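You operate a simulated robot arm through the tools that you are given. There is no shell and no other tool. Be economical: measure what you need, move in short steps, check, and stop when the job is done.

Carry out the task below with a simulated robot arm. There is one attempt and no reset: what you move stays moved.

Task
Change the glue pot and pump one dose into the black cup.
Fine: the pot on the dock is empty: white switch to CLOSED before lifting it, to OPEN once the full pot is on; the empty pot goes in the black tray; the cups stay put.

The check looks at the end state, three seconds after you hand in, the way a careful person would. Anything else that was tipped, shoved, dropped, spilled or broken makes it a failure.

Robot
A 7-joint arm with a two-finger parallel gripper, fixed in place. Base frame: the origin is at the foot of the arm, x ahead of it, y to its left, z up; the work surface is at about z = 0. Readings come in m, degrees, newtons and seconds.
With the tool pointing down near the work surface it reaches from about 0.24 to 0.62 m from the base axis. Its first joint turns from -66.0 to 66.0 degrees. Payload 2.6 kg.
Tool frame: the origin (TCP) lies between the finger pads and is the grasp point; the fingertips stand 0.03 m ahead of it; z points along the fingers, y is the line along which they close. The gripper opens to 0.094 m. The fingers are 0.028 m wide and 0.01 m thick; the gripper's body (0.05 by 0.096 m) begins 0.055 m behind the TCP.
Orientation is that of the tool frame in the base frame, as a unit quaternion [w, x, y, z]. With the fingers straight down and closing along the base's y, the tool's x points along the base's -x, its y along +y and its z along -z.

Tools
- The arm moves only by the tool jog_arm. Its argument "steps" is a list of rows, each an object of numbers (a shift or turn left out is 0, a gripper value left out holds the last): "dx", "dy", "dz": the shift along the tool's x, y, z in m; "ax", "ay", "az": the turn, a rotation vector about the tool's x, y, z in rad; "gripper": the closure in counts, from 0 (fully open) to 255 (shut). In form: [{"dx": .., "dy": .., "dz": .., "ax": .., "ay": .., "az": .., "gripper": ..}, ...]. A call has 1 to 8 rows; each row shifts and turns the commanded pose from where the row before left it, along the tool's axes as they then stand. Rows are played at 5 a second. More than 0.05 m and 8.6 degrees between two rows, or a gripper value outside its range, and nothing of the call is played. A pose out of reach is approached as far as the arm can. The call stops where the force on the tool passes 40 N (or 10 N more than at its start, if that is more) or the arm is blocked; 0.2 s more then pass. The fingers move at their own pace (about 0.072 m/s each) and stop on an object; they squeeze with about 41 N. The grip force told is the motor's: it shows also when the fingers shut on nothing. Time passes only in rows, and 0.2 s behind the last, so rows that do not move let the fingers close. It gives the time, the measured TCP pose, the force on the tool (base axes), the opening and the grip force at its end, in the units of the frame above (readings bear some noise).
- Cameras (640 x 400 px; columns grow to the right, rows downward): "scene" is fixed at [0.0526, 0.4479, 0.5716]; the picture's right is [-0.58, -0.82, 0.00], its down [-0.42, 0.30, -0.86] and it looks along [0.70, -0.50, -0.51] (base axes); focal length 296 px, centre (320, 200). "wrist" rides on the gripper at [0.076, 0.014, -0.102] in the tool frame; the picture's right is [-0.18, 0.98, 0.00], its down [-0.75, -0.14, -0.64] and it looks along [-0.63, -0.12, 0.77] (tool axes); focal length 243 px, centre (320, 200). There is no depth. A picture from a camera that has moved, and an enlarged one, comes with that camera's place and axes in the base frame and with its lens.
- capture(camera): a new picture of that camera. The clock stands still meanwhile.
- enlarge(camera, box): a new picture of the part [left, top, right, bottom] of that camera's present view, enlarged. The clock stands still meanwhile.
- close_job(): hands the job in; it is judged then, once.

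Go step by step. Nothing tells you positions but the pictures and the camera data: compare them with the known pose of the tool, close in by small moves and look again before you grip or let go. The budget is 120 turns and 68 pictures, counting those below and the enlarged ones. Unless the task says otherwise, let go and move clear before handing in, and close with one line.

The tools are called after "Emit:" as a command line: name --argument value ..., lists and objects as JSON in quotes. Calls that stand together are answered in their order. jog_arm: Moves the arm, as the interface text tells. Its arguments: {"type":"object","properties":{"steps":{"type":"array"}},"required":["steps"]} The other tools are called the same way: capture (camera) takes a picture; enlarge (camera, box) takes an enlarged picture of a part of a camera's view; close_job () hands the job in.

At the start:

```text
clock: 0.0
position: [0.4008, -0.0429, 0.3706]
tcp_rot: [-0.001, 0.0, 1.0, 0.001]
contact_force: [0.4, 0.9, -0.7]
gripper_width: 0.0938
grip_force: 0.1
```

scene: 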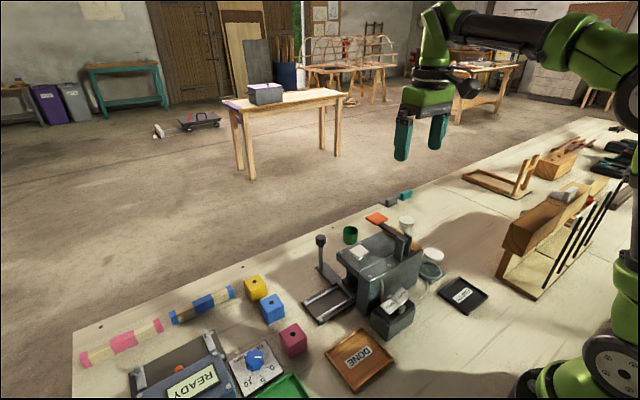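
wrist: 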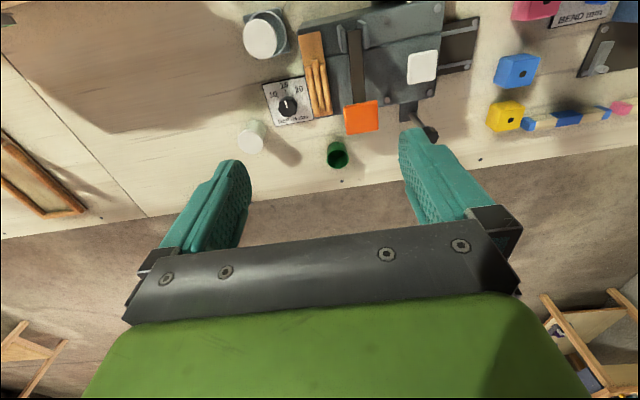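

The scene shows a grey machine in the middle with several small things around it. I look closer to tell dock, pots, cups and switch apart.

Emit:
enlarge --camera "scene" --box '[300, 180, 500, 340]'

Emit:
enlarge --camera "wrist" --box '[220, 0, 480, 180]'

Emit:
enlarge --camera "scene" --box '[120, 260, 440, 400]'

```text
2.50 times, centred on (400, 260) of scene
camera zoom: at [0.0526, 0.4479, 0.5716], right [-0.58, -0.82, 0.0], down [-0.42, 0.3, -0.86], along [0.7, -0.5, -0.51], focal length 740 px, centre (120, 50)
```

zoom: 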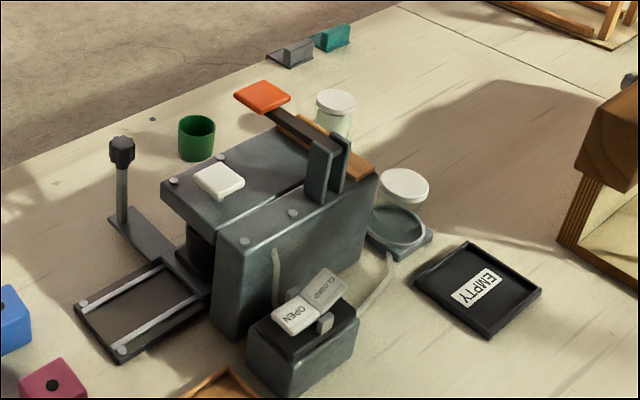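

```text
2.22 times, centred on (350, 90) of wrist
camera zoom: at [0.3244, -0.0306, 0.4732], right [0.18, 0.98, 0.0], down [0.75, -0.14, 0.64], along [0.63, -0.12, -0.77], focal length 539 px, centre (253, 444)
```

zoom: 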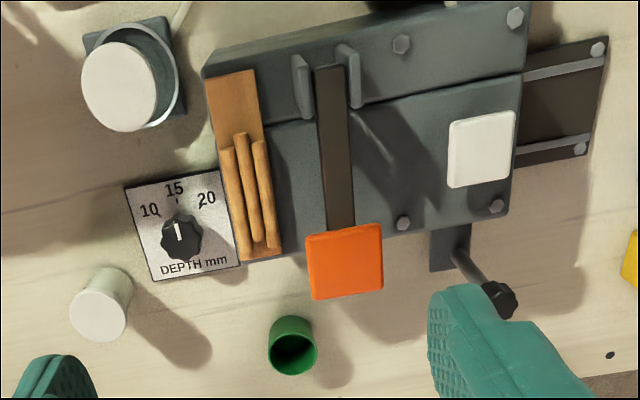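

```text
2.00 times, centred on (280, 330) of scene
camera zoom: at [0.0526, 0.4479, 0.5716], right [-0.58, -0.82, 0.0], down [-0.42, 0.3, -0.86], along [0.7, -0.5, -0.51], focal length 592 px, centre (400, -60)
```

zoom: 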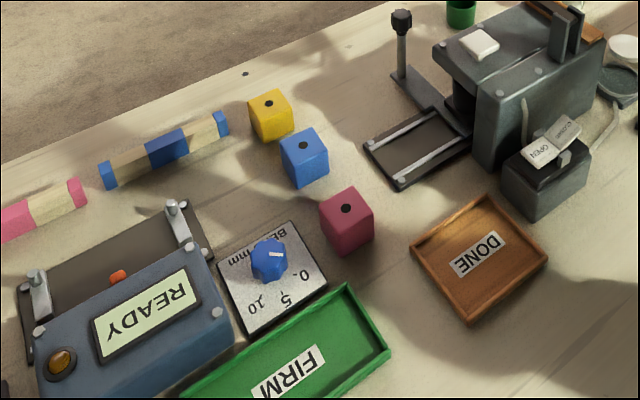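

The dock with its pot sits near (0.36,-0.12), another white-lidded jar near (0.50,-0.19), and a green cup near (0.575,-0.04). I don't see a black cup yet, so I turn the wrist to look from other sides.

Emit:
jog_arm --steps '[{"az": 0.149}, {"az": 0.149}, {"az": 0.149}, {"az": 0.149}, {"az": 0.149}, {"az": 0.149}, {"az": 0.149}, {"az": 0.149}]'

Emit:
capture --camera "wrist"

```text
clock: 1.8
position: [0.4017, -0.0441, 0.3698]
tcp_rot: [0.001, 0.563, 0.827, 0.0]
contact_force: [-0.2, 0.7, 0.1]
gripper_width: 0.094
grip_force: 0.1
```

```text
62 pictures are left
camera wrist: at [0.3863, 0.0312, 0.4736], right [0.98, 0.19, 0.0], down [0.14, -0.75, 0.64], along [0.12, -0.63, -0.77], focal length 243 px, centre (320, 200)
```

wrist: 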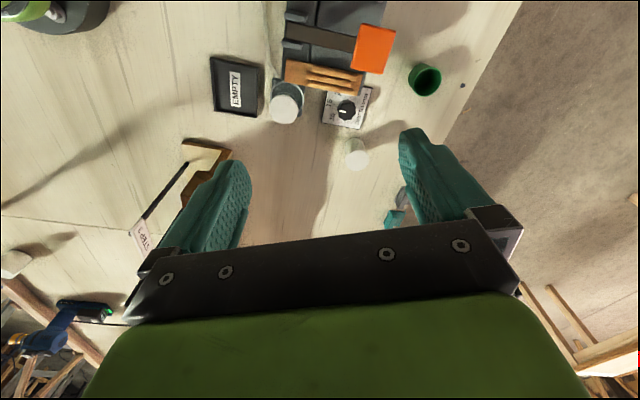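

The tray and dock are clear; still no black cup. I keep turning to look at the machine's far side.

Emit:
jog_arm --steps '[{"az": 0.149}, {"az": 0.149}, {"az": 0.149}, {"az": 0.149}, {"az": 0.149}, {"az": 0.149}, {"az": 0.149}, {"az": 0.149}]'

Emit:
jog_arm --steps '[{"dx": 0.04}, {"dx": 0.04}, {"dx": 0.04}, {"dx": 0.03}]'

Emit:
capture --camera "wrist"

```text
clock: 3.6
position: [0.4004, -0.0433, 0.3693]
tcp_rot: [0.0, 0.93, 0.368, 0.002]
contact_force: [0.1, -0.2, -0.2]
gripper_width: 0.0941
grip_force: 0.2
```

```text
clock: 4.6
position: [0.5103, 0.0599, 0.3679]
tcp_rot: [0.001, 0.929, 0.37, 0.001]
contact_force: [0.1, 1.2, 0.3]
gripper_width: 0.0938
grip_force: 0.1
```

```text
61 pictures are left
camera wrist: at [0.574, 0.101, 0.4723], right [0.54, -0.84, 0.0], down [-0.65, -0.42, 0.64], along [-0.54, -0.35, -0.77], focal length 243 px, centre (320, 200)
```

wrist: 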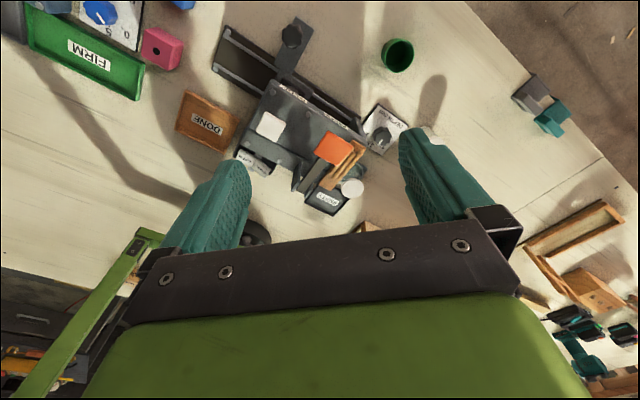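

I see a channel with rails running under the machine on the +x side. I zoom into it.

Emit:
enlarge --camera "wrist" --box '[170, 10, 450, 220]'

```text
1.90 times, centred on (310, 115) of wrist
camera zoom: at [0.574, 0.101, 0.4723], right [0.54, -0.84, 0.0], down [-0.65, -0.42, 0.64], along [-0.54, -0.35, -0.77], focal length 462 px, centre (339, 362)
```

zoom: 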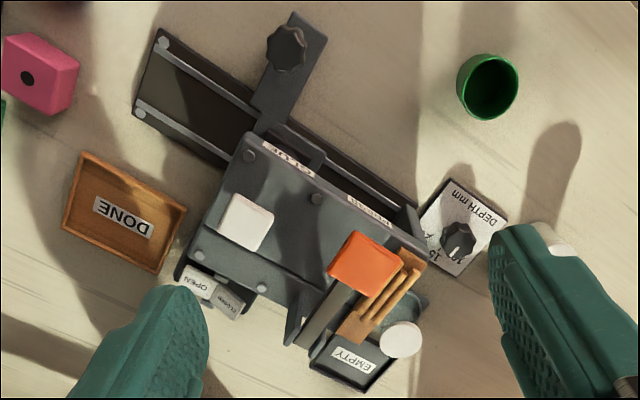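

The machine's top edge bears labels by the white pad and orange lever. I read them closely and look under the head.

Emit:
enlarge --camera "wrist" --box '[260, 60, 360, 130]'

Emit:
jog_arm --steps '[{"az": 0.14}, {"az": 0.14}, {"az": 0.14}, {"az": 0.14}]'

```text
5.71 times, centred on (310, 95) of wrist
camera zoom: at [0.574, 0.101, 0.4723], right [0.54, -0.84, 0.0], down [-0.65, -0.42, 0.64], along [-0.54, -0.35, -0.77], focal length 1386 px, centre (377, 800)
```

zoom: 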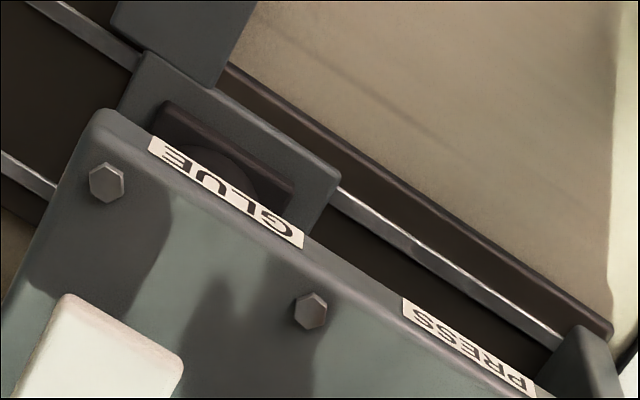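

```text
clock: 5.6
position: [0.5095, 0.0597, 0.3688]
tcp_rot: [0.0, 0.995, 0.096, 0.002]
contact_force: [-0.1, 0.2, 0.6]
gripper_width: 0.0939
grip_force: 0.0
```

The white pad is the GLUE pump, and a carriage ring with something dark and round sits under it – likely the black cup. I lower and tilt to look underneath.

Emit:
jog_arm --steps '[{"dx": 0.04, "dz": 0.03, "ay": -0.1}, {"dx": 0.04, "dz": 0.03, "ay": -0.1}, {"dx": 0.03, "dz": 0.03, "ay": -0.1}, {"dx": 0.02, "ay": -0.1}]'

Emit:
capture --camera "wrist"

```text
clock: 6.6
position: [0.4975, 0.1162, 0.2378]
tcp_rot: [0.016, 0.979, 0.096, -0.178]
contact_force: [0.3, -0.5, -0.1]
gripper_width: 0.0938
grip_force: 0.0
out of reach, approached as far as the arm can: row 1, 2, 3, 4
```

```text
58 pictures are left
camera wrist: at [0.6055, 0.1219, 0.3076], right [0.02, -1.0, 0.06], down [-0.5, 0.04, 0.87], along [-0.87, -0.05, -0.5], focal length 243 px, centre (320, 200)
```

wrist: 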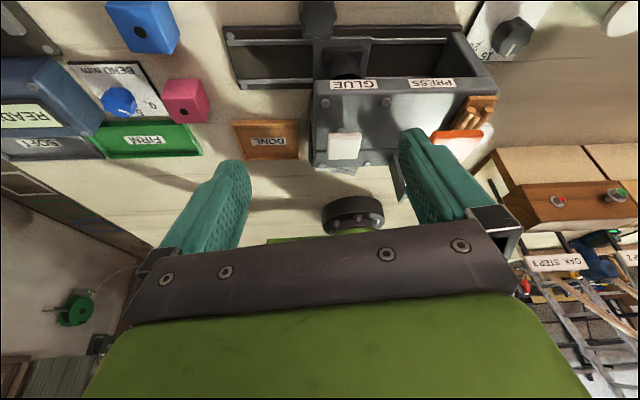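

Emit:
enlarge --camera "wrist" --box '[220, 0, 500, 175]'

Emit:
enlarge --camera "wrist" --box '[300, 20, 396, 80]'

```text
2.29 times, centred on (360, 88) of wrist
camera zoom: at [0.6055, 0.1219, 0.3076], right [0.02, -1.0, 0.06], down [-0.5, 0.04, 0.87], along [-0.87, -0.05, -0.5], focal length 555 px, centre (229, 457)
```

zoom: 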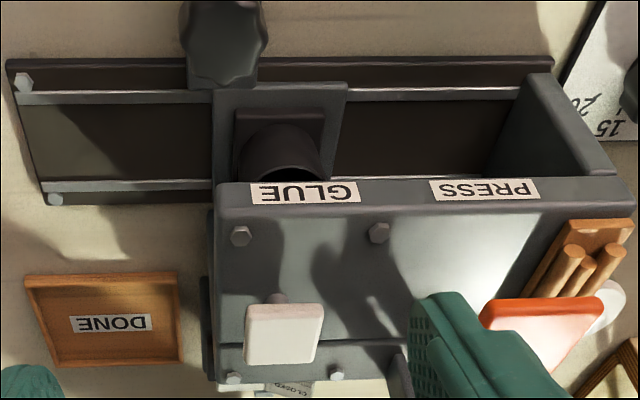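

```text
6.67 times, centred on (348, 50) of wrist
camera zoom: at [0.6055, 0.1219, 0.3076], right [0.02, -1.0, 0.06], down [-0.5, 0.04, 0.87], along [-0.87, -0.05, -0.5], focal length 1618 px, centre (133, 1200)
```

zoom: 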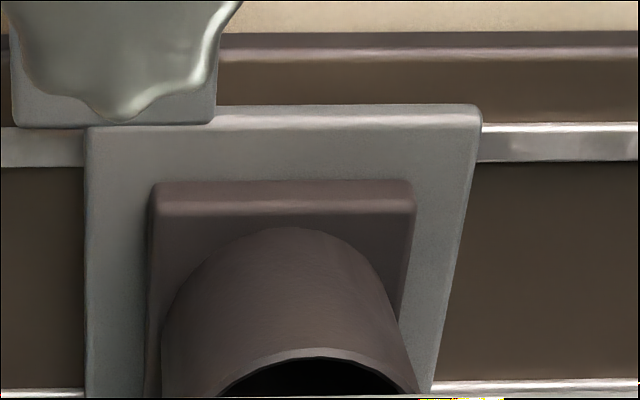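

The black cup stands in the carriage under the GLUE head, so it stays where it is. I undo the tilt and turn back to the normal orientation, then look at the switch.

Emit:
jog_arm --steps '[{"dz": -0.04, "ay": 0.1}, {"dz": -0.04, "ay": 0.1}, {"dz": -0.04, "ay": 0.1}, {"ay": 0.1}, {"az": -0.149}, {"az": -0.149}, {"az": -0.149}, {"az": -0.149}]'

Emit:
jog_arm --steps '[{"az": -0.149}, {"az": -0.149}, {"az": -0.149}, {"az": -0.149}, {"az": -0.149}, {"az": -0.149}, {"az": -0.149}, {"az": -0.149}]'

Emit:
jog_arm --steps '[{"az": -0.149}, {"az": -0.149}, {"az": -0.149}, {"az": -0.149}, {"az": -0.149}, {"az": -0.149}, {"az": -0.149}, {"az": -0.149}]'

```text
clock: 8.4
position: [0.5047, 0.1133, 0.3201]
tcp_rot: [0.001, 0.921, 0.388, -0.028]
contact_force: [-0.1, 0.0, 0.2]
gripper_width: 0.0939
grip_force: 0.1
out of reach, approached as far as the arm can: row 1, 3, 4
```

```text
clock: 10.2
position: [0.505, 0.1141, 0.3198]
tcp_rot: [-0.015, 0.544, 0.839, -0.023]
contact_force: [-0.6, 0.0, 1.0]
gripper_width: 0.0939
grip_force: 0.1
```

```text
clock: 12.0
position: [0.5053, 0.1131, 0.3203]
tcp_rot: [-0.026, -0.023, 0.999, -0.011]
contact_force: [-1.2, 0.5, -0.8]
gripper_width: 0.0939
grip_force: 0.0
```

Orientation is nearly nominal; I correct the residual and move above the switch.

Emit:
jog_arm --steps '[{"ax": -0.022, "ay": -0.052, "az": 0.046}, {"dx": 0.045, "dy": -0.01}, {"dx": 0.045, "dy": -0.01}, {"dx": 0.045, "dy": -0.01}, {"dx": 0.045, "dy": -0.01}, {"dz": 0.03}]'

Emit:
capture --camera "wrist"

```text
clock: 13.4
position: [0.3252, 0.0726, 0.2915]
tcp_rot: [-0.001, 0.003, 1.0, 0.0]
contact_force: [1.0, -0.6, 0.1]
gripper_width: 0.0941
grip_force: 0.1
```

```text
55 pictures are left
camera wrist: at [0.2481, 0.0857, 0.3949], right [0.19, 0.98, 0.0], down [0.75, -0.15, 0.64], along [0.63, -0.12, -0.77], focal length 243 px, centre (320, 200)
```

wrist: 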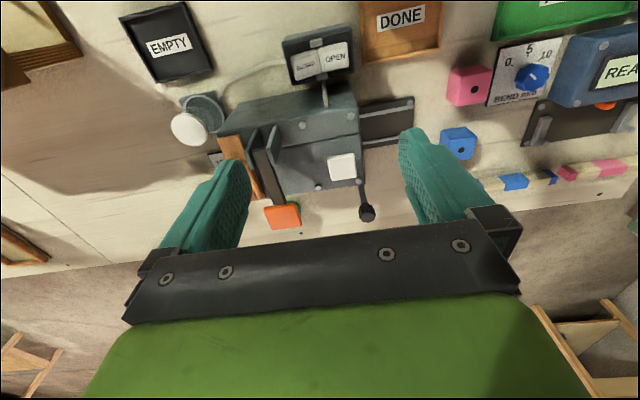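

Emit:
enlarge --camera "wrist" --box '[260, 25, 380, 100]'

Emit:
enlarge --camera "wrist" --box '[110, 0, 290, 150]'

Emit:
enlarge --camera "scene" --box '[360, 270, 440, 320]'

```text
5.33 times, centred on (320, 62) of wrist
camera zoom: at [0.2481, 0.0857, 0.3949], right [0.19, 0.98, 0.0], down [0.75, -0.15, 0.64], along [0.63, -0.12, -0.77], focal length 1294 px, centre (320, 933)
```

zoom: 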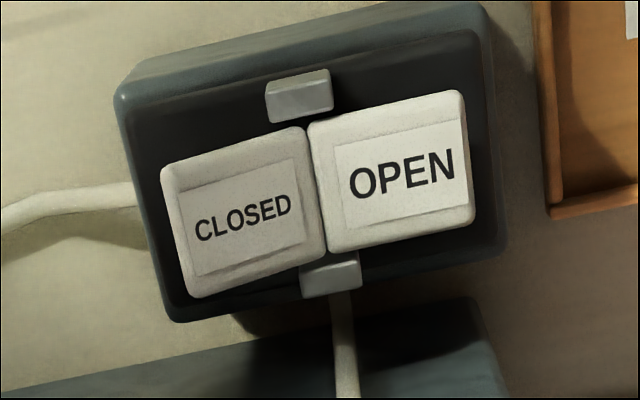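

```text
2.67 times, centred on (200, 75) of wrist
camera zoom: at [0.2481, 0.0857, 0.3949], right [0.19, 0.98, 0.0], down [0.75, -0.15, 0.64], along [0.63, -0.12, -0.77], focal length 647 px, centre (640, 533)
```

zoom: 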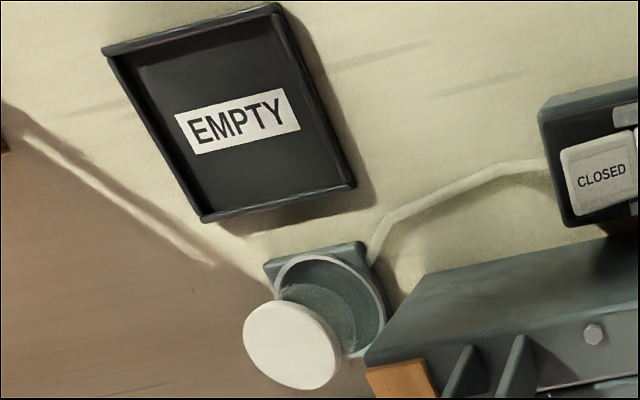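

```text
8.00 times, centred on (400, 295) of scene
camera zoom: at [0.0525, 0.4479, 0.5716], right [-0.58, -0.82, 0.0], down [-0.42, 0.3, -0.86], along [0.7, -0.5, -0.51], focal length 2369 px, centre (-320, -560)
```

zoom: 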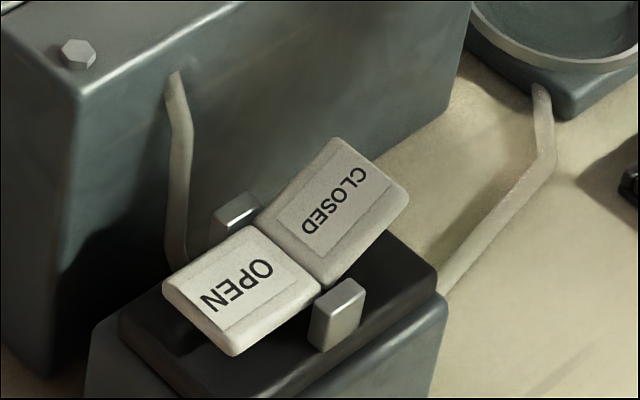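

The rocker's CLOSED half (≈0.302, 0.060, 0.086) stands about 9 mm higher than OPEN (≈0.303, 0.094, 0.077), so it is now OPEN. I shut the fingers and come down over the CLOSED half.

Emit:
jog_arm --steps '[{"dx": 0.023, "dy": -0.0206, "gripper": 255}, {"dz": 0.04}, {"dz": 0.04}, {"dz": 0.04}, {"dz": 0.025}]'

Emit:
capture --camera "wrist"

Emit:
enlarge --camera "scene" --box '[320, 200, 480, 320]'

```text
clock: 14.6
position: [0.2999, 0.0514, 0.1459]
tcp_rot: [0.0, 0.003, 1.0, 0.0]
contact_force: [-0.3, 0.3, -0.4]
gripper_width: 0.0
grip_force: 33.8
```

```text
51 pictures are left
camera wrist: at [0.224, 0.0662, 0.2493], right [0.19, 0.98, 0.0], down [0.75, -0.15, 0.64], along [0.63, -0.12, -0.77], focal length 243 px, centre (320, 200)
```

wrist: 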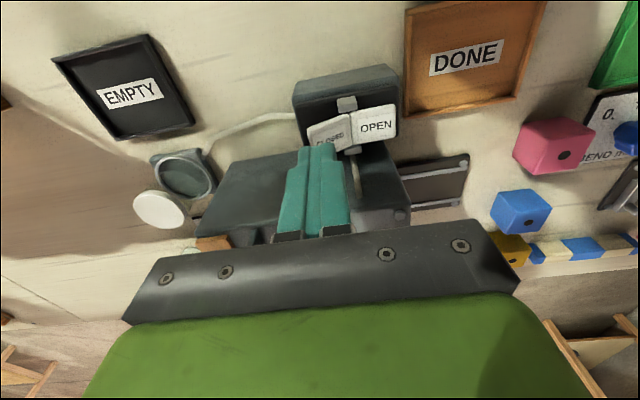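

```text
3.33 times, centred on (400, 260) of scene
camera zoom: at [0.0526, 0.4479, 0.5716], right [-0.58, -0.82, 0.0], down [-0.42, 0.3, -0.86], along [0.7, -0.5, -0.51], focal length 987 px, centre (53, 0)
```

zoom: 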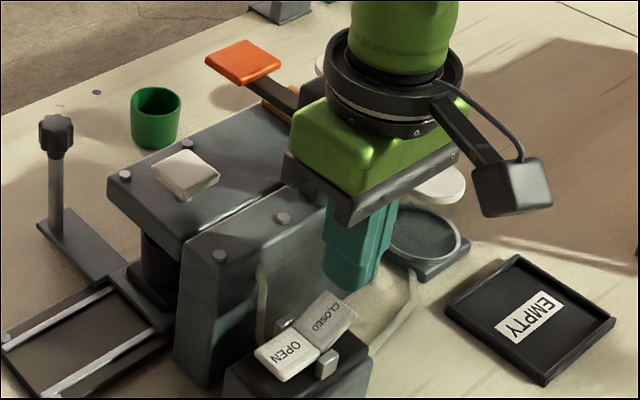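

Fingertips are over the outer part of CLOSED, about 3 cm above. I press down in small steps.

Emit:
jog_arm --steps '[{"dz": 0.015}, {"dz": 0.008}, {"dz": 0.005}, {"dz": 0.005}, {"dz": 0.005}, {"dz": 0.004}]'

```text
clock: 16.1
position: [0.3026, 0.0537, 0.1049]
tcp_rot: [-0.001, 0.005, 1.0, 0.001]
contact_force: [-1.5, -0.7, 5.4]
gripper_width: 0.0
grip_force: 32.7
stopped in row 6: the force on the tool passed its limit (the readings are from after the stop); the commanded pose is now the measured one
```

Emit:
jog_arm --steps '[{"dz": -0.03}, {"dz": -0.04}, {"dz": -0.05}]'

Emit:
enlarge --camera "scene" --box '[360, 270, 440, 320]'

```text
clock: 16.9
position: [0.3012, 0.0528, 0.2248]
tcp_rot: [0.0, 0.004, 1.0, 0.0]
contact_force: [0.8, 0.1, -0.2]
gripper_width: 0.0
grip_force: 32.5
```

```text
8.00 times, centred on (400, 295) of scene
camera zoom: at [0.0526, 0.4479, 0.5716], right [-0.58, -0.82, 0.0], down [-0.42, 0.3, -0.86], along [0.7, -0.5, -0.51], focal length 2369 px, centre (-320, -560)
```

zoom: 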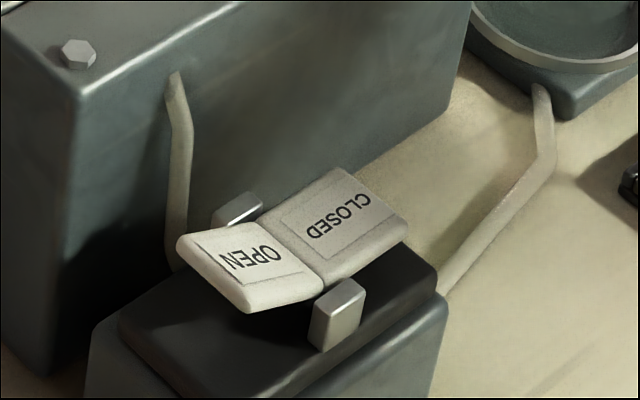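

The rocker has tipped: OPEN now stands up, CLOSED is down. Next I open the gripper and move over the dock pot for a look.

Emit:
jog_arm --steps '[{"dz": -0.04, "gripper": 0}, {"dz": -0.03, "dy": -0.02}, {"dy": -0.05}, {"dy": -0.05}, {"dy": -0.05, "dx": -0.03}]'

Emit:
capture --camera "wrist"

Emit:
enlarge --camera "scene" --box '[380, 200, 500, 275]'

```text
refused: row 5 steps farther than a row can; nothing moved
```

```text
48 pictures are left
camera wrist: at [0.2239, 0.0667, 0.3289], right [0.19, 0.98, 0.0], down [0.75, -0.15, 0.64], along [0.63, -0.12, -0.77], focal length 243 px, centre (320, 200)
```

wrist: 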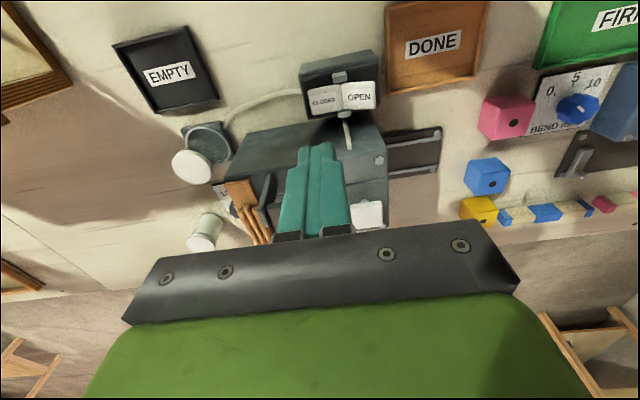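

```text
5.33 times, centred on (440, 238) of scene
camera zoom: at [0.0526, 0.4479, 0.5716], right [-0.58, -0.82, 0.0], down [-0.42, 0.3, -0.86], along [0.7, -0.5, -0.51], focal length 1579 px, centre (-320, 0)
```

zoom: 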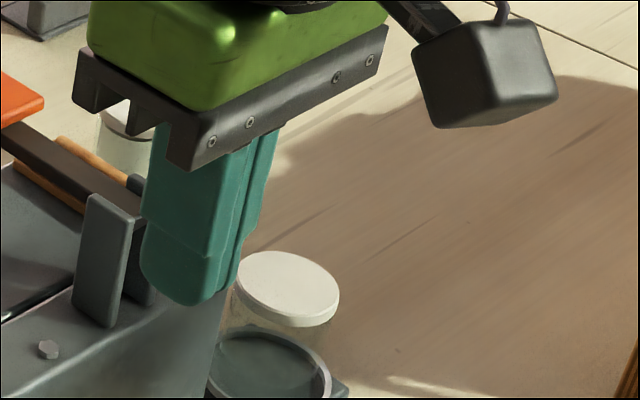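

The dock pot's lid is at ≈(0.346,-0.109,0.083), Ø≈49 mm; the other jar's lid ≈(0.493,-0.185,0.071); tray centre ≈(0.257,-0.125). The machine is close on the pot's +y side, so I'll turn the gripper to close along x with the camera on the -y side.

Emit:
jog_arm --steps '[{"dz": -0.04, "gripper": 0}, {"dz": -0.03, "dy": -0.03}, {"dy": -0.045}, {"dy": -0.045}, {"dy": -0.04, "dx": -0.025}, {"dx": -0.02}]'

Emit:
jog_arm --steps '[{"az": -0.143}, {"az": -0.143}, {"az": -0.143}, {"az": -0.143}, {"az": -0.143}, {"az": -0.143}]'

Emit:
jog_arm --steps '[{"az": -0.143}, {"az": -0.143}, {"az": -0.143}, {"az": -0.143}, {"az": -0.141}]'

Emit:
capture --camera "wrist"

```text
clock: 18.3
position: [0.3458, -0.108, 0.2934]
tcp_rot: [0.001, 0.003, 1.0, 0.0]
contact_force: [0.4, 0.0, 0.3]
gripper_width: 0.0942
grip_force: 0.0
```

```text
clock: 19.7
position: [0.3452, -0.1069, 0.2936]
tcp_rot: [0.002, -0.414, 0.91, 0.0]
contact_force: [0.2, -0.8, 0.2]
gripper_width: 0.0938
grip_force: 0.0
```

```text
clock: 20.9
position: [0.3458, -0.1065, 0.2939]
tcp_rot: [0.0, -0.705, 0.709, 0.0]
contact_force: [0.4, 0.2, 0.0]
gripper_width: 0.0939
grip_force: 0.0
```

```text
46 pictures are left
camera wrist: at [0.3301, -0.1839, 0.3983], right [-0.98, 0.19, 0.0], down [0.14, 0.75, 0.64], along [0.12, 0.63, -0.77], focal length 243 px, centre (320, 200)
```

wrist: 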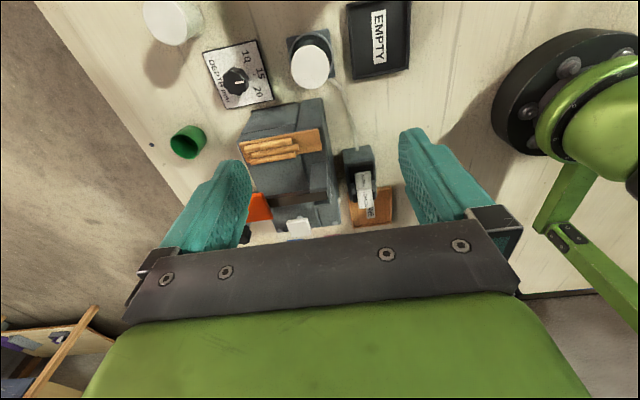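

Emit:
enlarge --camera "wrist" --box '[264, 20, 392, 100]'

Emit:
enlarge --camera "scene" --box '[390, 235, 470, 285]'

```text
5.00 times, centred on (328, 60) of wrist
camera zoom: at [0.3301, -0.1839, 0.3983], right [-0.98, 0.19, 0.0], down [0.14, 0.75, 0.64], along [0.12, 0.63, -0.77], focal length 1213 px, centre (280, 900)
```

zoom: 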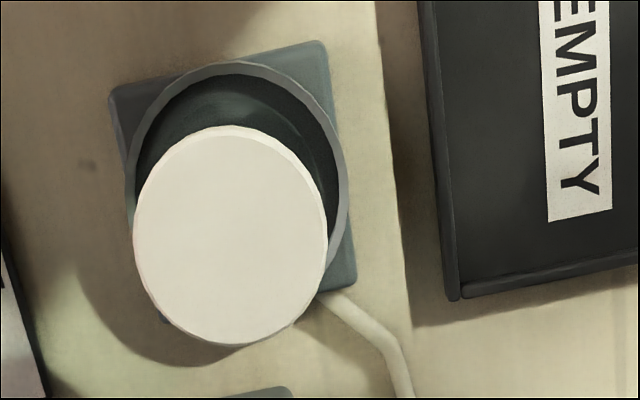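

```text
8.00 times, centred on (430, 260) of scene
camera zoom: at [0.0526, 0.4479, 0.5716], right [-0.58, -0.82, 0.0], down [-0.42, 0.3, -0.86], along [0.7, -0.5, -0.51], focal length 2369 px, centre (-560, -280)
```

zoom: 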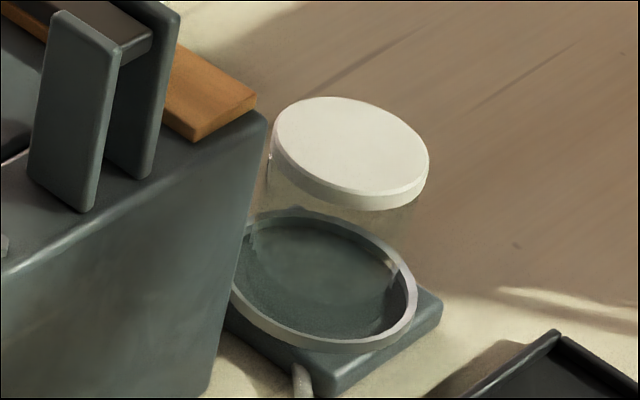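

Refined: pot centre ≈(0.3537,-0.123), lid top z≈0.073, dock ring top ≈0.018. I centre above it and come down partway to check.

Emit:
jog_arm --steps '[{"dx": 0.0165, "dy": -0.0078}, {"dz": 0.05}, {"dz": 0.05}, {"dz": 0.03}]'

Emit:
capture --camera "wrist"

Emit:
enlarge --camera "scene" --box '[360, 200, 480, 275]'

```text
clock: 21.9
position: [0.3531, -0.1233, 0.1625]
tcp_rot: [0.001, -0.704, 0.71, -0.001]
contact_force: [-1.2, 0.0, 0.7]
gripper_width: 0.0941
grip_force: 0.1
```

```text
43 pictures are left
camera wrist: at [0.3385, -0.2004, 0.266], right [-0.98, 0.19, 0.0], down [0.15, 0.75, 0.64], along [0.13, 0.63, -0.77], focal length 243 px, centre (320, 200)
```

wrist: 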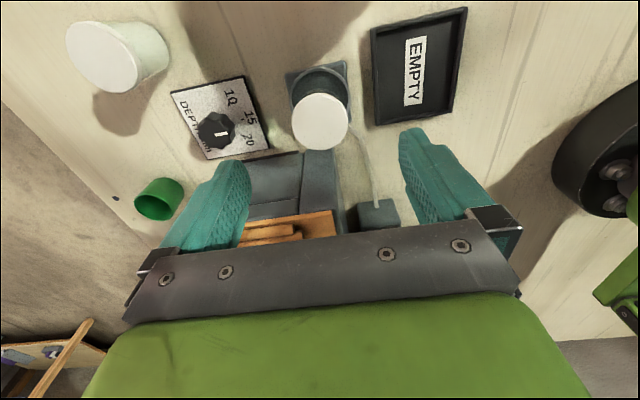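

```text
5.33 times, centred on (420, 238) of scene
camera zoom: at [0.0526, 0.4479, 0.5716], right [-0.58, -0.82, 0.0], down [-0.42, 0.3, -0.86], along [0.7, -0.5, -0.51], focal length 1579 px, centre (-213, 0)
```

zoom: 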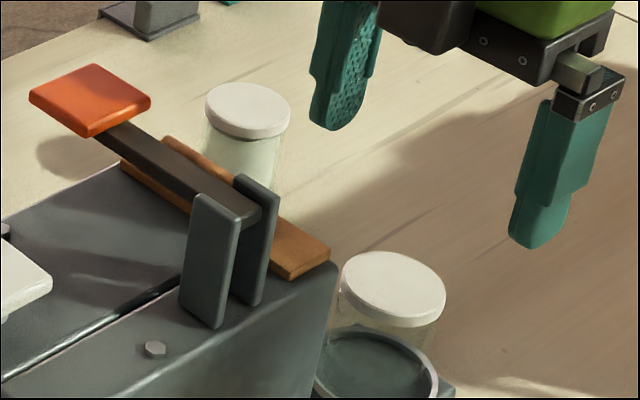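

Pot is centred under the gripper (≈0.3545,-0.1235). I go down to grip height and check before closing.

Emit:
jog_arm --steps '[{"dz": 0.04, "dy": -0.001}, {"dz": 0.035}, {"dz": 0.02}, {"dz": 0.009}]'

Emit:
capture --camera "wrist"

Emit:
enlarge --camera "scene" --box '[360, 220, 480, 295]'

```text
clock: 22.9
position: [0.3544, -0.1249, 0.0597]
tcp_rot: [0.001, -0.705, 0.71, -0.001]
contact_force: [0.2, 0.2, -0.7]
gripper_width: 0.094
grip_force: 0.1
```

```text
41 pictures are left
camera wrist: at [0.3388, -0.2008, 0.1632], right [-0.98, 0.19, 0.0], down [0.15, 0.75, 0.64], along [0.12, 0.63, -0.77], focal length 243 px, centre (320, 200)
```

wrist: 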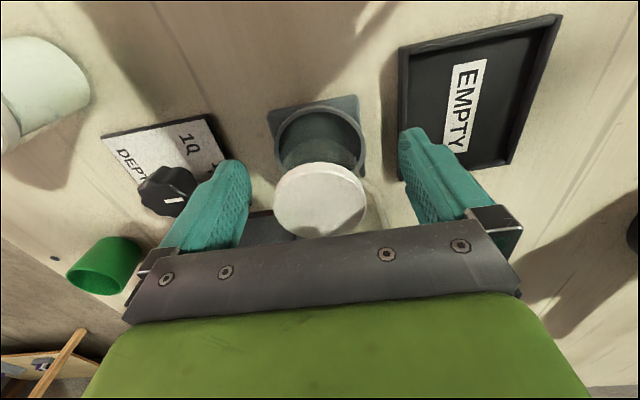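

```text
5.33 times, centred on (420, 258) of scene
camera zoom: at [0.0526, 0.4479, 0.5716], right [-0.58, -0.82, 0.0], down [-0.42, 0.3, -0.86], along [0.7, -0.5, -0.51], focal length 1579 px, centre (-213, -107)
```

zoom: 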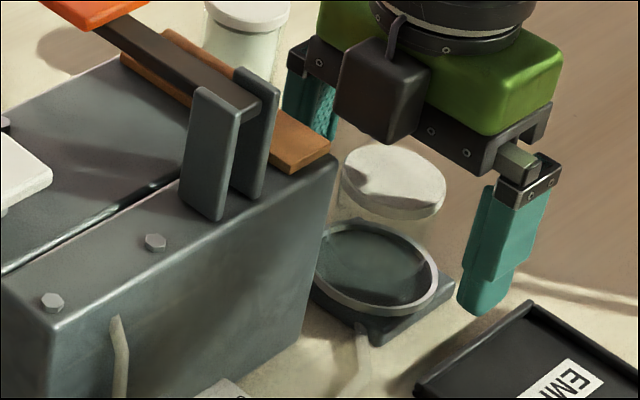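

Both fingers straddle the pot with clearance from ring and dial. I close and then lift slightly.

Emit:
jog_arm --steps '[{"gripper": 255}, {}, {}, {}]'

Emit:
jog_arm --steps '[{"dz": -0.015}, {"dz": -0.02}, {"dz": -0.025}]'

Emit:
capture --camera "wrist"

```text
clock: 23.9
position: [0.3548, -0.1233, 0.0596]
tcp_rot: [0.001, -0.704, 0.71, 0.0]
contact_force: [0.3, 0.0, -0.5]
gripper_width: 0.0476
grip_force: 40.9
```

```text
clock: 24.7
position: [0.3541, -0.1231, 0.1204]
tcp_rot: [0.001, -0.704, 0.71, 0.0]
contact_force: [0.1, -0.9, 0.5]
gripper_width: 0.0477
grip_force: 40.8
```

```text
39 pictures are left
camera wrist: at [0.3393, -0.2, 0.2231], right [-0.98, 0.19, 0.0], down [0.15, 0.75, 0.64], along [0.12, 0.63, -0.77], focal length 243 px, centre (320, 200)
```

wrist: 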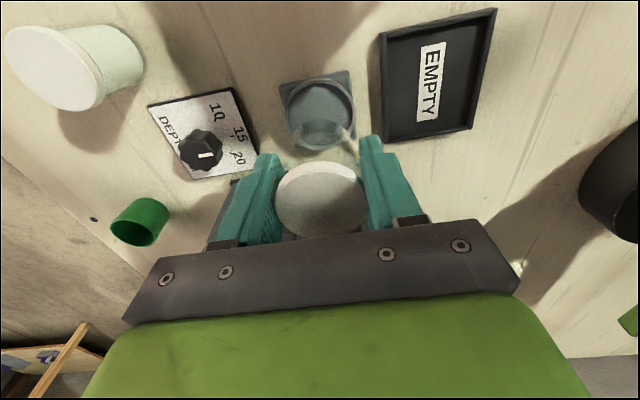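

The pot is lifted cleanly. Tray centre refined to ≈(0.258,-0.132); I carry it there and lower it.

Emit:
jog_arm --steps '[{"dy": 0.035, "dx": 0.003}, {"dy": 0.035, "dx": 0.003}, {"dy": 0.0255, "dx": 0.002}, {"dz": 0.03}, {"dz": 0.02}]'

Emit:
capture --camera "wrist"

Emit:
enlarge --camera "scene" --box '[390, 230, 518, 310]'

```text
clock: 25.9
position: [0.257, -0.1311, 0.0707]
tcp_rot: [0.0, -0.704, 0.71, -0.001]
contact_force: [0.5, -0.9, 0.1]
gripper_width: 0.0476
grip_force: 40.8
```

```text
38 pictures are left
camera wrist: at [0.2425, -0.2078, 0.1737], right [-0.98, 0.19, 0.0], down [0.15, 0.75, 0.64], along [0.12, 0.63, -0.77], focal length 243 px, centre (320, 200)
```

wrist: 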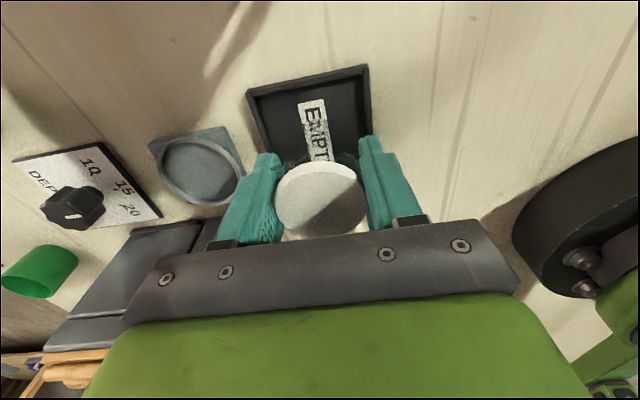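

```text
5.00 times, centred on (454, 270) of scene
camera zoom: at [0.0526, 0.4479, 0.5716], right [-0.58, -0.82, 0.0], down [-0.42, 0.3, -0.86], along [0.7, -0.5, -0.51], focal length 1480 px, centre (-350, -150)
```

zoom: 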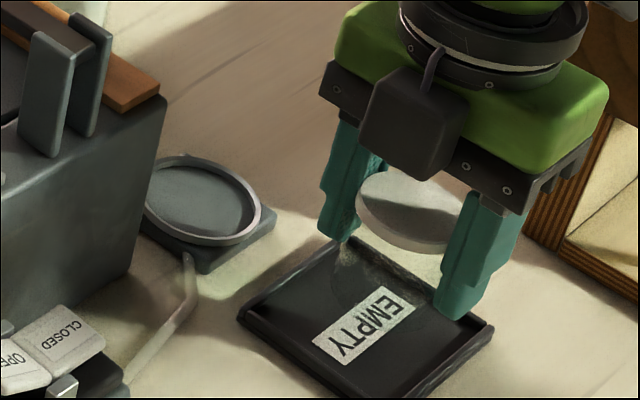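

The pot hangs centred over the tray. I lower it gently until it touches.

Emit:
jog_arm --steps '[{"dz": 0.006}, {"dz": 0.004}, {}]'

Emit:
enlarge --camera "scene" --box '[430, 255, 494, 295]'

```text
clock: 26.7
position: [0.2582, -0.1297, 0.061]
tcp_rot: [0.001, -0.704, 0.71, 0.001]
contact_force: [-0.3, 0.2, -0.3]
gripper_width: 0.0474
grip_force: 40.9
```

```text
10.00 times, centred on (462, 275) of scene
camera zoom: at [0.0526, 0.4479, 0.5716], right [-0.58, -0.82, 0.0], down [-0.42, 0.3, -0.86], along [0.7, -0.5, -0.51], focal length 2961 px, centre (-1100, -550)
```

zoom: 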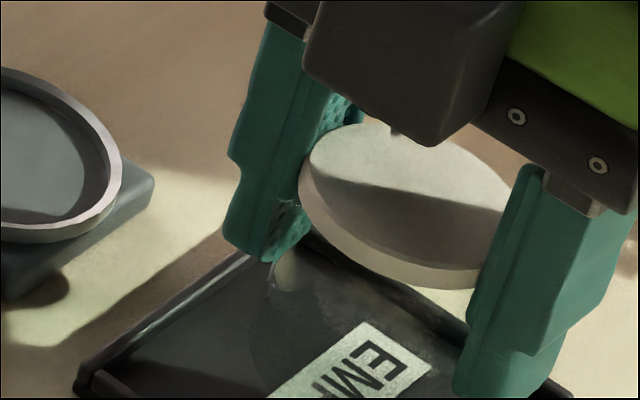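

Emit:
jog_arm --steps '[{"dz": 0.002}, {"dz": 0.002}, {}]'

Emit:
jog_arm --steps '[{"dz": 0.002}, {}]'

```text
clock: 27.5
position: [0.259, -0.1299, 0.0565]
tcp_rot: [0.0, -0.705, 0.71, 0.001]
contact_force: [0.3, -0.1, 0.3]
gripper_width: 0.0462
grip_force: 40.9
```

```text
clock: 28.1
position: [0.2585, -0.1303, 0.0561]
tcp_rot: [0.0, -0.704, 0.71, 0.0]
contact_force: [0.2, 1.1, -0.9]
gripper_width: 0.0464
grip_force: 41.1
```

The opening shrank by about 1 mm, so the pot may have touched and shifted in the grip. I look.

Emit:
capture --camera "wrist"

Emit:
enlarge --camera "scene" --box '[430, 255, 494, 295]'

```text
35 pictures are left
camera wrist: at [0.2433, -0.2078, 0.1585], right [-0.98, 0.19, 0.0], down [0.15, 0.75, 0.64], along [0.12, 0.63, -0.77], focal length 243 px, centre (320, 200)
```

wrist: 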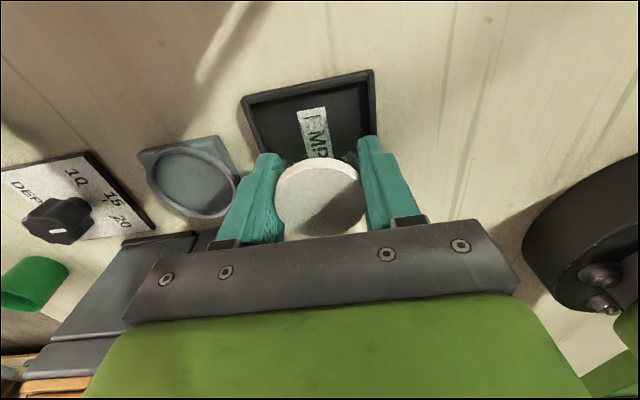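

```text
10.00 times, centred on (462, 275) of scene
camera zoom: at [0.0526, 0.4479, 0.5716], right [-0.58, -0.82, 0.0], down [-0.42, 0.3, -0.86], along [0.7, -0.5, -0.51], focal length 2961 px, centre (-1100, -550)
```

zoom: 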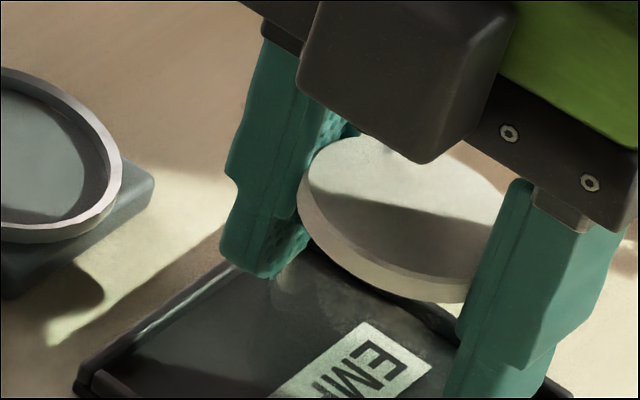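

Emit:
jog_arm --steps '[{"dz": 0.002}]'

```text
clock: 28.5
position: [0.2575, -0.1311, 0.0536]
tcp_rot: [0.001, -0.704, 0.71, 0.0]
contact_force: [0.5, -0.5, -0.9]
gripper_width: 0.0461
grip_force: 40.6
```

Emit:
jog_arm --steps '[{"dz": 0.002}, {}]'

Emit:
enlarge --camera "wrist" --box '[240, 100, 400, 200]'

Emit:
enlarge --camera "scene" --box '[430, 255, 494, 295]'

```text
clock: 29.1
position: [0.2584, -0.1314, 0.0508]
tcp_rot: [0.001, -0.704, 0.71, -0.002]
contact_force: [-3.2, 8.0, 33.0]
gripper_width: 0.0462
grip_force: 41.0
```

```text
4.00 times, centred on (320, 150) of wrist
camera zoom: at [0.2438, -0.2075, 0.1543], right [-0.98, 0.19, 0.0], down [0.15, 0.75, 0.64], along [0.12, 0.63, -0.77], focal length 970 px, centre (320, 400)
```

zoom: 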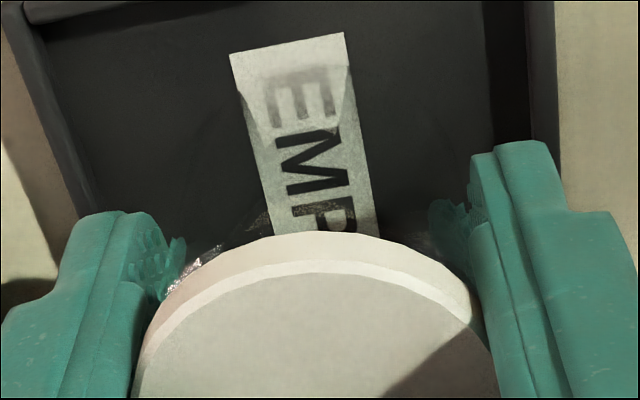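

```text
10.00 times, centred on (462, 275) of scene
camera zoom: at [0.0525, 0.4479, 0.5715], right [-0.58, -0.82, 0.0], down [-0.42, 0.3, -0.86], along [0.7, -0.5, -0.51], focal length 2961 px, centre (-1100, -550)
```

zoom: 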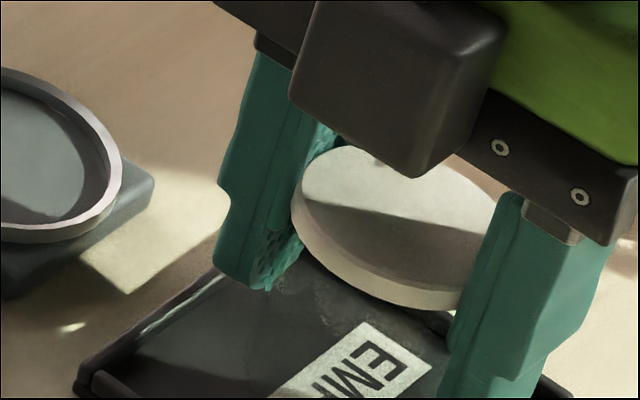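

Firm contact: the pot stands on the tray floor. I ease off a millimetre, release and rise.

Emit:
jog_arm --steps '[{"dz": -0.001}, {"gripper": 150}, {"gripper": 80}, {"gripper": 0}, {}, {}]'

Emit:
jog_arm --steps '[{"dz": -0.02}, {"dz": -0.04}, {"dz": -0.04}, {"dz": -0.04}]'

Emit:
capture --camera "wrist"

```text
clock: 30.5
position: [0.2583, -0.1304, 0.0521]
tcp_rot: [0.0, -0.705, 0.71, -0.001]
contact_force: [-0.2, 0.0, 0.4]
gripper_width: 0.0941
grip_force: 0.1
```

```text
clock: 31.5
position: [0.258, -0.1274, 0.1925]
tcp_rot: [0.001, -0.704, 0.71, 0.001]
contact_force: [0.0, 0.6, 0.3]
gripper_width: 0.0945
grip_force: 0.0
```

```text
31 pictures are left
camera wrist: at [0.2428, -0.2046, 0.2954], right [-0.98, 0.19, 0.0], down [0.15, 0.75, 0.64], along [0.12, 0.63, -0.77], focal length 243 px, centre (320, 200)
```

wrist: 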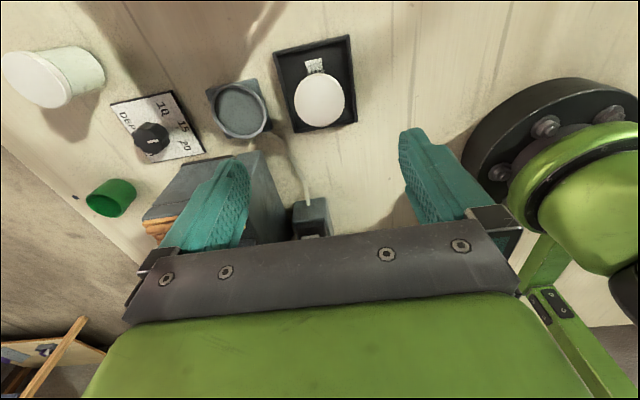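

The empty pot stands in the tray. Now over to the full pot near (0.50,-0.195).

Emit:
jog_arm --steps '[{"dz": -0.04}, {"dy": -0.045, "dx": 0.01}, {"dy": -0.045, "dx": 0.01}, {"dy": -0.045, "dx": 0.01}, {"dy": -0.045, "dx": 0.015}, {"dy": -0.045, "dx": 0.015}]'

Emit:
capture --camera "wrist"

Emit:
enlarge --camera "scene" --box '[374, 200, 454, 250]'

```text
clock: 32.9
position: [0.4835, -0.1944, 0.2292]
tcp_rot: [0.0, -0.704, 0.71, 0.001]
contact_force: [-0.7, 0.5, -0.1]
gripper_width: 0.0941
grip_force: 0.1
```

```text
30 pictures are left
camera wrist: at [0.4679, -0.2708, 0.3318], right [-0.98, 0.19, 0.0], down [0.15, 0.75, 0.64], along [0.12, 0.63, -0.77], focal length 243 px, centre (320, 200)
```

wrist: 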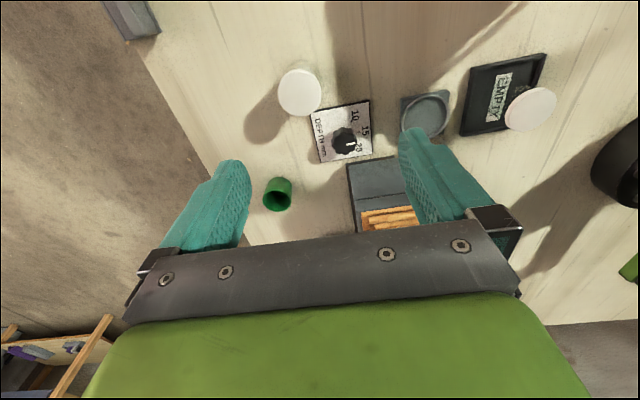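

```text
8.00 times, centred on (414, 225) of scene
camera zoom: at [0.0525, 0.4479, 0.5716], right [-0.58, -0.82, 0.0], down [-0.42, 0.3, -0.86], along [0.7, -0.5, -0.51], focal length 2369 px, centre (-432, 0)
```

zoom: 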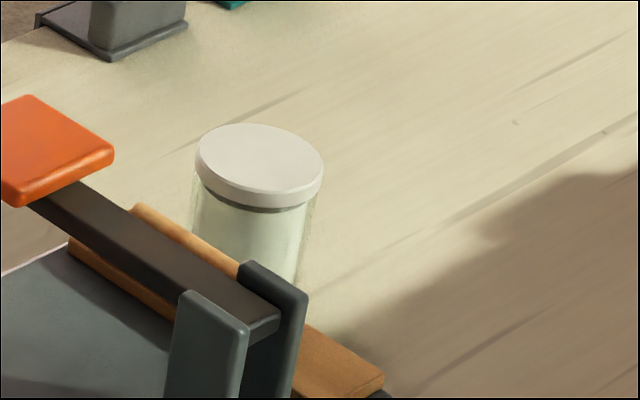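

Full pot at ≈(0.503,-0.199), lid top ≈0.063. I centre and descend partway.

Emit:
jog_arm --steps '[{"dx": 0.0046, "dy": -0.0195}, {"dz": 0.05}, {"dz": 0.04}]'

Emit:
capture --camera "wrist"

```text
clock: 33.7
position: [0.5037, -0.197, 0.1374]
tcp_rot: [0.0, -0.704, 0.71, 0.001]
contact_force: [0.0, 0.0, 0.4]
gripper_width: 0.0939
grip_force: 0.0
```

```text
28 pictures are left
camera wrist: at [0.4886, -0.2736, 0.2419], right [-0.98, 0.19, 0.0], down [0.15, 0.75, 0.64], along [0.12, 0.63, -0.77], focal length 243 px, centre (320, 200)
```

wrist: 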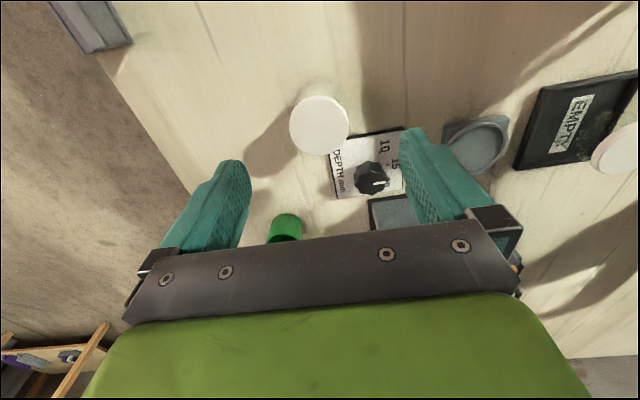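

Well centred. Down to grip height and close.

Emit:
jog_arm --steps '[{"dx": 0.003, "dz": 0.035}, {"dz": 0.03}, {"dz": 0.0235}, {}, {"gripper": 255}, {}, {}, {}]'

Emit:
jog_arm --steps '[{"dz": -0.01}, {"dz": -0.03}, {"dz": -0.04}]'

Emit:
capture --camera "wrist"

```text
clock: 35.5
position: [0.5039, -0.1987, 0.052]
tcp_rot: [0.001, -0.704, 0.71, 0.0]
contact_force: [0.0, -0.3, -0.9]
gripper_width: 0.0475
grip_force: 41.0
```

```text
clock: 36.3
position: [0.5027, -0.1986, 0.1322]
tcp_rot: [0.001, -0.705, 0.709, 0.0]
contact_force: [0.2, 0.4, 0.4]
gripper_width: 0.0476
grip_force: 41.4
```

```text
27 pictures are left
camera wrist: at [0.487, -0.276, 0.2353], right [-0.98, 0.19, 0.0], down [0.15, 0.75, 0.64], along [0.12, 0.63, -0.77], focal length 243 px, centre (320, 200)
```

wrist: 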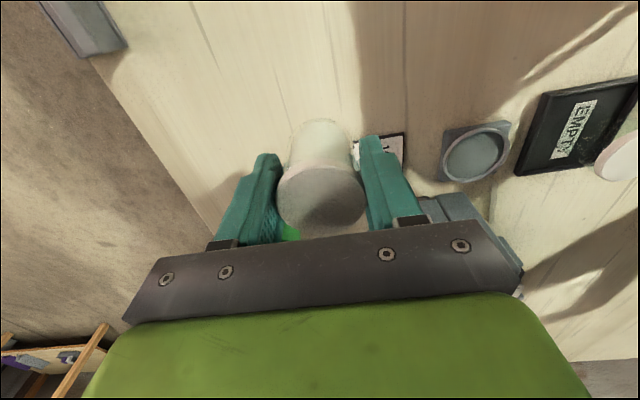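

The full pot is held. I carry it to above the dock (0.354,-0.124).

Emit:
jog_arm --steps '[{"dy": 0.037, "dx": -0.0185}, {"dy": 0.037, "dx": -0.0185}, {"dy": 0.037, "dx": -0.0185}, {"dy": 0.038, "dx": -0.0185}, {"dz": 0.03}]'

Emit:
capture --camera "wrist"

Emit:
enlarge --camera "scene" --box '[380, 215, 476, 275]'

```text
clock: 37.5
position: [0.3527, -0.1257, 0.1047]
tcp_rot: [0.0, -0.704, 0.71, 0.0]
contact_force: [0.0, 0.1, -0.8]
gripper_width: 0.0474
grip_force: 41.2
```

```text
26 pictures are left
camera wrist: at [0.3368, -0.2027, 0.2082], right [-0.98, 0.19, 0.0], down [0.15, 0.75, 0.64], along [0.12, 0.63, -0.77], focal length 243 px, centre (320, 200)
```

wrist: 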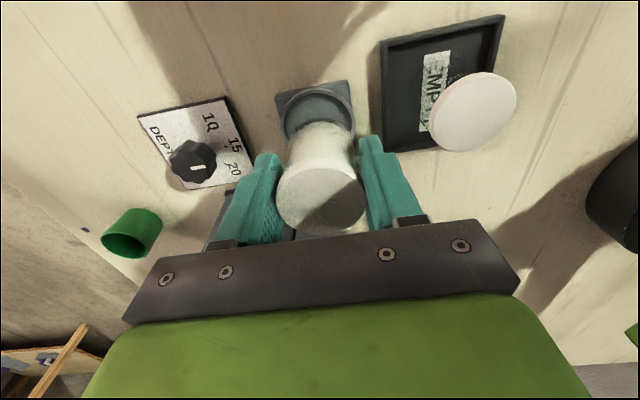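

```text
6.67 times, centred on (428, 245) of scene
camera zoom: at [0.0525, 0.4479, 0.5716], right [-0.58, -0.82, 0.0], down [-0.42, 0.3, -0.86], along [0.7, -0.5, -0.51], focal length 1974 px, centre (-400, -100)
```

zoom: 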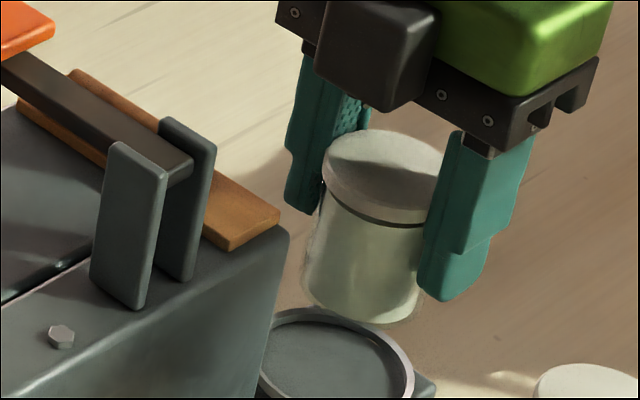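

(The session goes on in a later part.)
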